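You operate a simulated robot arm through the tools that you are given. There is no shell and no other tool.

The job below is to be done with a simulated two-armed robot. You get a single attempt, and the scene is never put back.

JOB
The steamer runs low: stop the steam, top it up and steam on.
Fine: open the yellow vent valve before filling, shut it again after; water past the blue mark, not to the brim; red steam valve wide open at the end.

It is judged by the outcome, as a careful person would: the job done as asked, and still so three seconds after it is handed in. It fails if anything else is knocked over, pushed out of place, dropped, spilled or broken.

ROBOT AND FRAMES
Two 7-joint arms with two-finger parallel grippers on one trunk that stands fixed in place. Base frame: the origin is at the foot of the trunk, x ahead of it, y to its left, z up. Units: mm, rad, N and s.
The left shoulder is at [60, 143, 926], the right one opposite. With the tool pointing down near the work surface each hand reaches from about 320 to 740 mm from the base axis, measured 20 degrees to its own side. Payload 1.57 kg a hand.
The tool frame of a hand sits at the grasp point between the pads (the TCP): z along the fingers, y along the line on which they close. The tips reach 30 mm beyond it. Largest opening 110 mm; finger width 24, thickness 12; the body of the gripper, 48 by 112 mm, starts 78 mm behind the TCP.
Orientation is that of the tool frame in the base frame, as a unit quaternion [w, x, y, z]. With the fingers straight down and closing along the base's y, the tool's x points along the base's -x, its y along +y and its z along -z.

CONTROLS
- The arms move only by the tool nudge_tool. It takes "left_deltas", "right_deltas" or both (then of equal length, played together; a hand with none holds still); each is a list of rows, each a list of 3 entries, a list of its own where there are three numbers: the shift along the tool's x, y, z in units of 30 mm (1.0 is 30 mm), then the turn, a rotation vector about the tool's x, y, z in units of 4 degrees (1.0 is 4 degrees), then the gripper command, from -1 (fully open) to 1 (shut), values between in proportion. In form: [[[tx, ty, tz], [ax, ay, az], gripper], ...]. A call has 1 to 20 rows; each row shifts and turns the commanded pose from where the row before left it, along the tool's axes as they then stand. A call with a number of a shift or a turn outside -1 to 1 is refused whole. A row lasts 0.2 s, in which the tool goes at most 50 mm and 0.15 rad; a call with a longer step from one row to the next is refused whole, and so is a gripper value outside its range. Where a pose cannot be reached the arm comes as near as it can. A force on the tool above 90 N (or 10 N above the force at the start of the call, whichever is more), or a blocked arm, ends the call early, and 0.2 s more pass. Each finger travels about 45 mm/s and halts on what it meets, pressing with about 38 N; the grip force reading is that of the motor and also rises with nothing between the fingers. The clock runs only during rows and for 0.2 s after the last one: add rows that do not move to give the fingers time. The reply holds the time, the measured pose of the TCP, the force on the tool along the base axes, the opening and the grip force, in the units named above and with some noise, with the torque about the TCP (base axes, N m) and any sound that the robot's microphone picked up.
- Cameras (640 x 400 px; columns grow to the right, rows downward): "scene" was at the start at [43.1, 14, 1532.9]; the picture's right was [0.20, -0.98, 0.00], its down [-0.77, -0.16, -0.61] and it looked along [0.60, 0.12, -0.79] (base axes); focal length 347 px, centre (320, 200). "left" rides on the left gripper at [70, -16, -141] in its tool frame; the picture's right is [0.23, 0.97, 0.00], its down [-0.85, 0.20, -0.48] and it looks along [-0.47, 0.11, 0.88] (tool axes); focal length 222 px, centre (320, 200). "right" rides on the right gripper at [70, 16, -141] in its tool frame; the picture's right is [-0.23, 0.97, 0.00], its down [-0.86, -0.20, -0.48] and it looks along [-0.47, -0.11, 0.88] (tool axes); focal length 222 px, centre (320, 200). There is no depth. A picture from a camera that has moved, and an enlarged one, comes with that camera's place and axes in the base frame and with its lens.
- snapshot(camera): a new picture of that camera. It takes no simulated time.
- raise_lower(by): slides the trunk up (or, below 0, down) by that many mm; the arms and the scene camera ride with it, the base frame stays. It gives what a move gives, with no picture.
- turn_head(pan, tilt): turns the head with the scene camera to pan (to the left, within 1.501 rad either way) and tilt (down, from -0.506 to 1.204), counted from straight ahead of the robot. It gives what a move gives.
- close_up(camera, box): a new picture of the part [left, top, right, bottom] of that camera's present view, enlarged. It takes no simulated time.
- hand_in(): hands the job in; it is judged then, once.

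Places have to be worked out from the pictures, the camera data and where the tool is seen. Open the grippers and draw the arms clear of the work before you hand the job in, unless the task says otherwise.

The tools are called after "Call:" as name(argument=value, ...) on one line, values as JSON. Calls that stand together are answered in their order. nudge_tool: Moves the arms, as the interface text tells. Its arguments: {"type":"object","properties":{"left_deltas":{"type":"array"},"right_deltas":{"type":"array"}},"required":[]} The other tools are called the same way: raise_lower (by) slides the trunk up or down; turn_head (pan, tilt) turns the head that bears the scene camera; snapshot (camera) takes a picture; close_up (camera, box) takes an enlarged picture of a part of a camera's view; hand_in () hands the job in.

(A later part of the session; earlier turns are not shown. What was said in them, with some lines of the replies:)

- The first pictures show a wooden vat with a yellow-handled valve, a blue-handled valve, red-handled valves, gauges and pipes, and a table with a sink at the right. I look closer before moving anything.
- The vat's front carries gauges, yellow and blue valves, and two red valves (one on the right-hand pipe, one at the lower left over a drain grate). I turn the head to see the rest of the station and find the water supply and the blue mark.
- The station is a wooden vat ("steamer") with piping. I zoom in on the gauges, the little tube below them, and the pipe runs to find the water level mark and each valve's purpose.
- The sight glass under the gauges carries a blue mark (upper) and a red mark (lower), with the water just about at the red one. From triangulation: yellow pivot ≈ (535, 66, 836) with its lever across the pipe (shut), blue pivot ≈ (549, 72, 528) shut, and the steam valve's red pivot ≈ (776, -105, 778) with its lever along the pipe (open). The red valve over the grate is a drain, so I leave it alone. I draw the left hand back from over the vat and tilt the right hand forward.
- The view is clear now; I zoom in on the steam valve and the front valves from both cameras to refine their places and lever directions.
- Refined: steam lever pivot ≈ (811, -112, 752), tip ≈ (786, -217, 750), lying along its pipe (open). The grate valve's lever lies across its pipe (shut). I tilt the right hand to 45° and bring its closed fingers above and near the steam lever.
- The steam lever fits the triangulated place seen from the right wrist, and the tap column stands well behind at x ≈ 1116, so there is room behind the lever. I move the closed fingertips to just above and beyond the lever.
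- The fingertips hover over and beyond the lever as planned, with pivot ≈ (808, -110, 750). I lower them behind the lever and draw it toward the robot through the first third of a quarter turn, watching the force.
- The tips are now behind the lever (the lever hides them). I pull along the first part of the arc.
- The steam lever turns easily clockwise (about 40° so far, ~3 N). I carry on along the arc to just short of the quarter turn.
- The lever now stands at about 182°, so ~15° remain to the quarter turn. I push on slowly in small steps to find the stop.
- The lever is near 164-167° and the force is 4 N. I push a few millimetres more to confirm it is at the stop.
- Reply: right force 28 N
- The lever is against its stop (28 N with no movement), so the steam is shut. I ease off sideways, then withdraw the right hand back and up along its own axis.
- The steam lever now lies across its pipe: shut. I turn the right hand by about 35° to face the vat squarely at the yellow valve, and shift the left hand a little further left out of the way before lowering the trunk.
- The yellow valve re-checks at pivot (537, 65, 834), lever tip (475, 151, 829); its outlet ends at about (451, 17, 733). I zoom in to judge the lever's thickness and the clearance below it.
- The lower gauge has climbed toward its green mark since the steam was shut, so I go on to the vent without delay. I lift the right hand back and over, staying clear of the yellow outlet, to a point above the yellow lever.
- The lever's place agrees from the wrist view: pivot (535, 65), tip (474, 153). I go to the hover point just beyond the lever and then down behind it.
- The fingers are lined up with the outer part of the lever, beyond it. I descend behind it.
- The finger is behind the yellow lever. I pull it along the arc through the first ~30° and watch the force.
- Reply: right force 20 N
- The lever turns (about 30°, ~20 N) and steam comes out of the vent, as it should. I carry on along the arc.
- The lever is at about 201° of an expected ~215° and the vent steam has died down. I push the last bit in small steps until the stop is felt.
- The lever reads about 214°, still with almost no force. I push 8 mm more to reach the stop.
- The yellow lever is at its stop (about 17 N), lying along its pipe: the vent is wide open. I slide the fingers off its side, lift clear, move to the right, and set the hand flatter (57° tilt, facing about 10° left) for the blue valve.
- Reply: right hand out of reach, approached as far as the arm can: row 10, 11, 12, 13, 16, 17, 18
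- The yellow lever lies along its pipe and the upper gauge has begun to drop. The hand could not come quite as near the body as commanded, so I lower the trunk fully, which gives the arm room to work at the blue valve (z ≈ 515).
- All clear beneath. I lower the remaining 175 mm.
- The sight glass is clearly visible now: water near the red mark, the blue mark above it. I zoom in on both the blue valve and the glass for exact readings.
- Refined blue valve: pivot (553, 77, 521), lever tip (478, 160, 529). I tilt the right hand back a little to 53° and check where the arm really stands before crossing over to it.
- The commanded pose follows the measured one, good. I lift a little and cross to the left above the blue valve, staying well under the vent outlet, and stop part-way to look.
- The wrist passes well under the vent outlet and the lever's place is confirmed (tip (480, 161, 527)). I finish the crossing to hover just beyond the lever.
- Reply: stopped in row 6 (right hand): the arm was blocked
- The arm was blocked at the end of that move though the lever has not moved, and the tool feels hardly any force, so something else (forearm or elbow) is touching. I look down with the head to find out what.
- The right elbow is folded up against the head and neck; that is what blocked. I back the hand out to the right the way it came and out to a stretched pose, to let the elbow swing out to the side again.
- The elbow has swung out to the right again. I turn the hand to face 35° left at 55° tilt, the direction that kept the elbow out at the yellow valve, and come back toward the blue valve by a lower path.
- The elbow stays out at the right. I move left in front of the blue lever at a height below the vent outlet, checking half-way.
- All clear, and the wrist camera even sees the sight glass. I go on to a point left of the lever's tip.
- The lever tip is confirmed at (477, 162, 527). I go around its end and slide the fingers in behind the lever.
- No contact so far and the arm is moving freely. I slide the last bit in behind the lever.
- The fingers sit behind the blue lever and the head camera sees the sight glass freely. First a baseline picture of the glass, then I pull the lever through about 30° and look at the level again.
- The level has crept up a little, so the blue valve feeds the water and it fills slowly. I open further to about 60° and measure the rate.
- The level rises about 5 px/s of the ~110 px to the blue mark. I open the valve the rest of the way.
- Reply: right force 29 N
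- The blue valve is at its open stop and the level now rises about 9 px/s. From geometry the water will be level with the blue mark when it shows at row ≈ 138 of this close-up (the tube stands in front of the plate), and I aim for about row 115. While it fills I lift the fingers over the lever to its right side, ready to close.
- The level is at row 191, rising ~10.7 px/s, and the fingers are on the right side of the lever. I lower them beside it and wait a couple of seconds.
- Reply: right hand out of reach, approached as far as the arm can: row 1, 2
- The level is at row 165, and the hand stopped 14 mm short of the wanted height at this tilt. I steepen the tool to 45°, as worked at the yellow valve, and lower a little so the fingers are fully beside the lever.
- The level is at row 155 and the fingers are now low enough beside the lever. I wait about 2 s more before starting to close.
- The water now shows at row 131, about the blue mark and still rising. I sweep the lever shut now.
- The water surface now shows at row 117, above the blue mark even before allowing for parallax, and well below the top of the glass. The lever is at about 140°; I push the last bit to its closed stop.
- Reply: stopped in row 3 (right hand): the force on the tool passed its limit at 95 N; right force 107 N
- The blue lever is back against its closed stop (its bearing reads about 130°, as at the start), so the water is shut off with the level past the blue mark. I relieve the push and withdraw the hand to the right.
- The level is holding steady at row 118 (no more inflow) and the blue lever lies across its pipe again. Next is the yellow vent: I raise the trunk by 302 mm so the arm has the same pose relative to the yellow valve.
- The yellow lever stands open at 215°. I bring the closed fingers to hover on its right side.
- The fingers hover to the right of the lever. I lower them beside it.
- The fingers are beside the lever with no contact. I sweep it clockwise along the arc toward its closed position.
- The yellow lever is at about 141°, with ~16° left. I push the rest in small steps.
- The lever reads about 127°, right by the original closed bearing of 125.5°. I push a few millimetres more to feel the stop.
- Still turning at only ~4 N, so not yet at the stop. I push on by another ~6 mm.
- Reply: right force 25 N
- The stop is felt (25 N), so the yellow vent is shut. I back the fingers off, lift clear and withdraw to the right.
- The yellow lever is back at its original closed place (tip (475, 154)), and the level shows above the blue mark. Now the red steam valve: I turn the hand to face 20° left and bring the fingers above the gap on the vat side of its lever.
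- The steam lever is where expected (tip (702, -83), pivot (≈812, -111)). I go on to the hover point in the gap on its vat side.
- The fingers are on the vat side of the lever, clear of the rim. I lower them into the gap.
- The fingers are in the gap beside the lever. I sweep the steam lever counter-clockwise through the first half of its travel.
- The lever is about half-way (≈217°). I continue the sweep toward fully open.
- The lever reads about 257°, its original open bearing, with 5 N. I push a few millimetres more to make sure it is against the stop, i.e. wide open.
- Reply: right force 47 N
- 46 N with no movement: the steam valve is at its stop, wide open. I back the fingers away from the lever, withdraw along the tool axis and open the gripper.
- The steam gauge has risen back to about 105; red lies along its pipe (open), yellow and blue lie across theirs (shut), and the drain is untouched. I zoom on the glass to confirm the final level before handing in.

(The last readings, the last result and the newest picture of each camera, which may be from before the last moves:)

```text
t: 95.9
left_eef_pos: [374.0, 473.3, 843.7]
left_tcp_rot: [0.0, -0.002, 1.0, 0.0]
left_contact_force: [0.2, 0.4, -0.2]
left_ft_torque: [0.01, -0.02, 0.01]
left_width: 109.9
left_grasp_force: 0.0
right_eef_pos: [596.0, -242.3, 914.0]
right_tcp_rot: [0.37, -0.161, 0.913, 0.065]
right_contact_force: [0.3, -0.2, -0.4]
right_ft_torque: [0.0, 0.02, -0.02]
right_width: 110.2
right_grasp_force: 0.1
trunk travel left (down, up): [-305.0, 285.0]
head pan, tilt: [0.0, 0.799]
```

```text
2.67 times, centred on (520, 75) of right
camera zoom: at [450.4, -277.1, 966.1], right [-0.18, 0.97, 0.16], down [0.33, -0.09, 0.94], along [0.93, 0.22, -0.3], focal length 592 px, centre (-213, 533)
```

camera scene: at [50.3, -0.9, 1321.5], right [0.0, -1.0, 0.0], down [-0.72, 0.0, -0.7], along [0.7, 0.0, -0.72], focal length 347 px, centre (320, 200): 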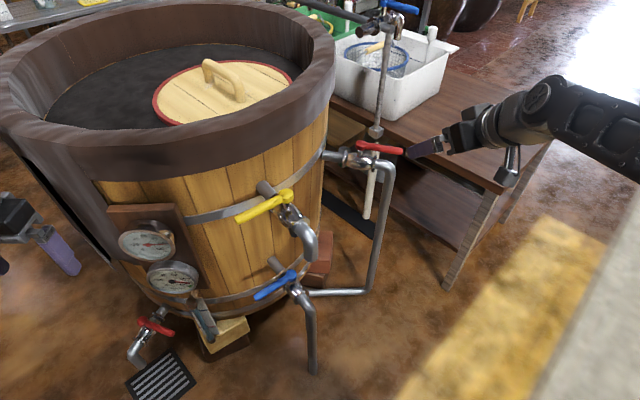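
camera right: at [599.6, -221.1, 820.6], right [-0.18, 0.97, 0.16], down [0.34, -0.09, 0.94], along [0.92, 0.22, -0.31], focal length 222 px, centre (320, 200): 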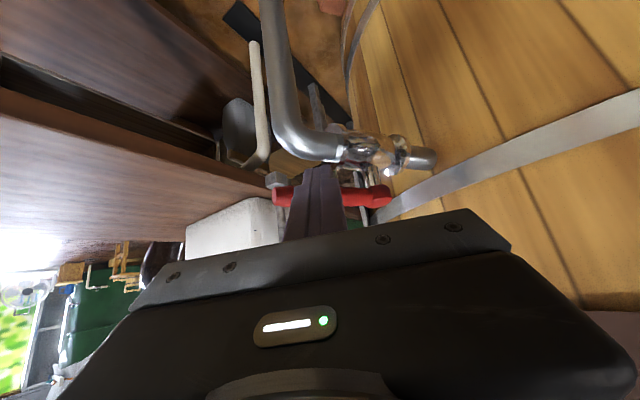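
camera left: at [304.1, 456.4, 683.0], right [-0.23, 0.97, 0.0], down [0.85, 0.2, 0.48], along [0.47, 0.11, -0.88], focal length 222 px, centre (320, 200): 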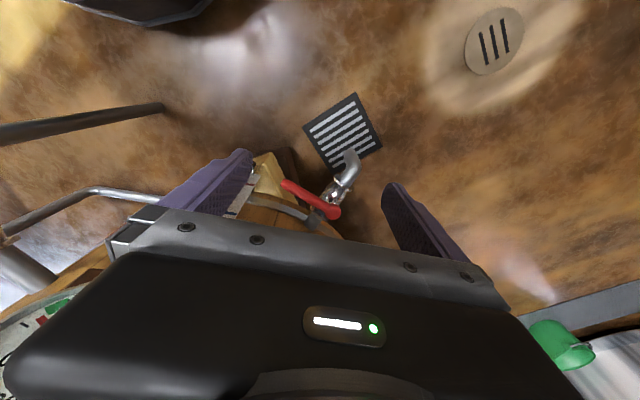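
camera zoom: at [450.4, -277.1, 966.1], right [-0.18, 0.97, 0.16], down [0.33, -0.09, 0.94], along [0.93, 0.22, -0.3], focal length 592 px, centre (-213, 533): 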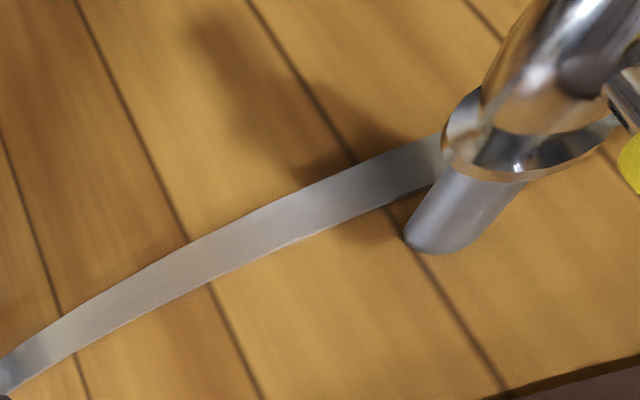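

From two views the water stands at z ≈ 410, about 20 mm above the blue mark (≈ 389) and about 20 mm below the top fitting of the glass. I draw both arms a bit further clear with open grippers and let a few seconds pass to see that all stays put.

Call:
nudge_tool(left_deltas=[[[0.5, 0.5, 0], [0, 0, 0], -1], [[0, 0, 0], [0, 0, 0], -1], [[0, 0, 0], [0, 0, 0], -1], [[0, 0, 0], [0, 0, 0], -1], [[0, 0, 0], [0, 0, 0], -1], [[0, 0, 0], [0, 0, 0], -1], [[0, 0, 0], [0, 0, 0], -1], [[0, 0, 0], [0, 0, 0], -1], [[0, 0, 0], [0, 0, 0], -1], [[0, 0, 0], [0, 0, 0], -1], [[0, 0, 0], [0, 0, 0], -1], [[0, 0, 0], [0, 0, 0], -1]], right_deltas=[[[0, 0, -1], [0, 0, 0], -1], [[0, 0, -1], [0, 0, 0], -1], [[0, 0, -1], [0, 0, 0], -1], [[0, 0, 0], [0, 0, 0], -1], [[0, 0, 0], [0, 0, 0], -1], [[0, 0, 0], [0, 0, 0], -1], [[0, 0, 0], [0, 0, 0], -1], [[0, 0, 0], [0, 0, 0], -1], [[0, 0, 0], [0, 0, 0], -1], [[0, 0, 0], [0, 0, 0], -1], [[0, 0, 0], [0, 0, 0], -1], [[0, 0, 0], [0, 0, 0], -1]])

Call:
snapshot(camera="scene")

Call:
close_up(camera="scene", box=[180, 285, 230, 350])

Call:
close_up(camera="scene", box=[220, 120, 420, 320])

```text
t: 98.5
left_eef_pos: [357.3, 488.3, 844.7]
left_tcp_rot: [0.0, -0.001, 1.0, 0.0]
left_contact_force: [0.9, 0.6, -0.4]
left_ft_torque: [-0.03, -0.01, 0.02]
left_width: 110.2
left_grasp_force: 0.1
right_eef_pos: [538.1, -264.1, 978.6]
right_tcp_rot: [0.37, -0.161, 0.913, 0.065]
right_contact_force: [0.1, 0.2, 0.0]
right_ft_torque: [0.02, -0.01, 0.02]
right_width: 110.1
right_grasp_force: 0.0
trunk travel left (down, up): [-305.0, 285.0]
head pan, tilt: [0.0, 0.799]
```

```text
taken
camera scene: at [50.2, -0.9, 1321.5], right [0.0, -1.0, 0.0], down [-0.72, 0.0, -0.7], along [0.7, 0.0, -0.72], focal length 347 px, centre (320, 200)
```

scene: 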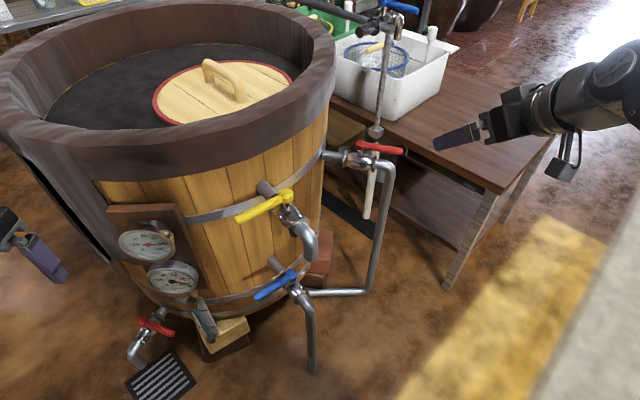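

```text
6.15 times, centred on (205, 318) of scene
camera zoom: at [50.2, -0.9, 1321.5], right [0.0, -1.0, 0.0], down [-0.72, 0.0, -0.7], along [0.7, 0.0, -0.72], focal length 2138 px, centre (1028, -523)
```

zoom: 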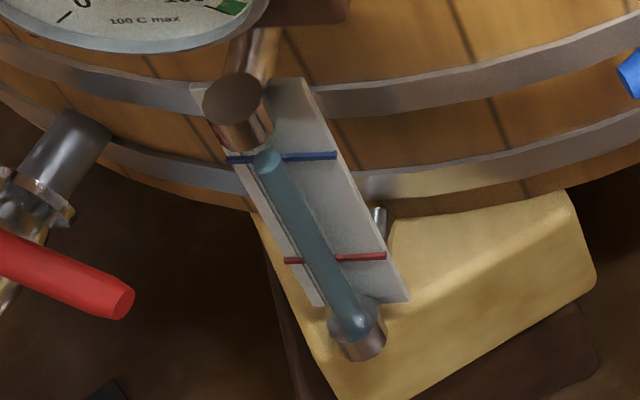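

```text
2.00 times, centred on (320, 220) of scene
camera zoom: at [50.2, -0.9, 1321.5], right [0.0, -1.0, 0.0], down [-0.72, 0.0, -0.7], along [0.7, 0.0, -0.72], focal length 695 px, centre (320, 160)
```

zoom: 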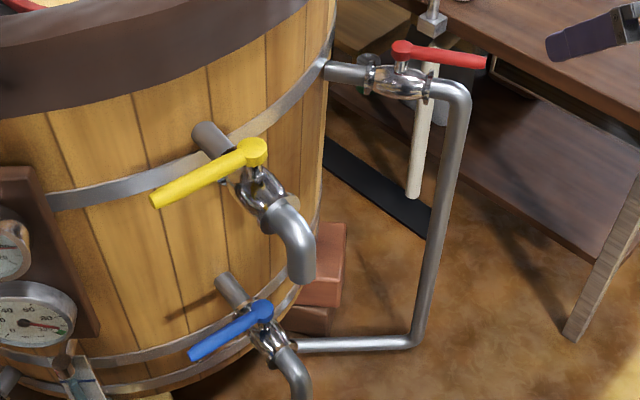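

Nothing changed over the last few seconds: the level is steady past the blue mark, yellow and blue are shut, the red steam valve is wide open, the drain is untouched, and both grippers are open and clear. I hand the job in.

Call:
hand_in()

```text
The job is handed in.
```

The steamer is topped up and steaming again, and I've handed the job in; I don't have the result of the judging.

| What you asked for | How it was left |
|---|---|
| Red steam valve | Shut before filling, and pushed wide open to its stop at the end; the steam gauge is back to about 105 |
| Yellow vent valve | Opened before filling, shut again to its stop afterwards |
| Blue water valve | Opened to fill, then shut to its stop |
| Water level | About 20 mm above the blue mark and about 20 mm below the top fitting of the sight glass |

- **Level:** it held steady over the last few seconds before hand-in.
- **Second red valve:** the one over the floor grate is a drain, so I left it alone.
- **Blocked arm:** on the way to the blue valve the right arm stopped once, with its elbow folded up by the head. I backed it out and came in another way.
- **Blue valve push:** closing it, I pressed against the stop with about 95 N before the arm cut out. The lever ended where it had started.
- **At hand-in:** nothing was knocked over, spilled or moved that I could see. Both grippers are open and the arms are clear of the work.
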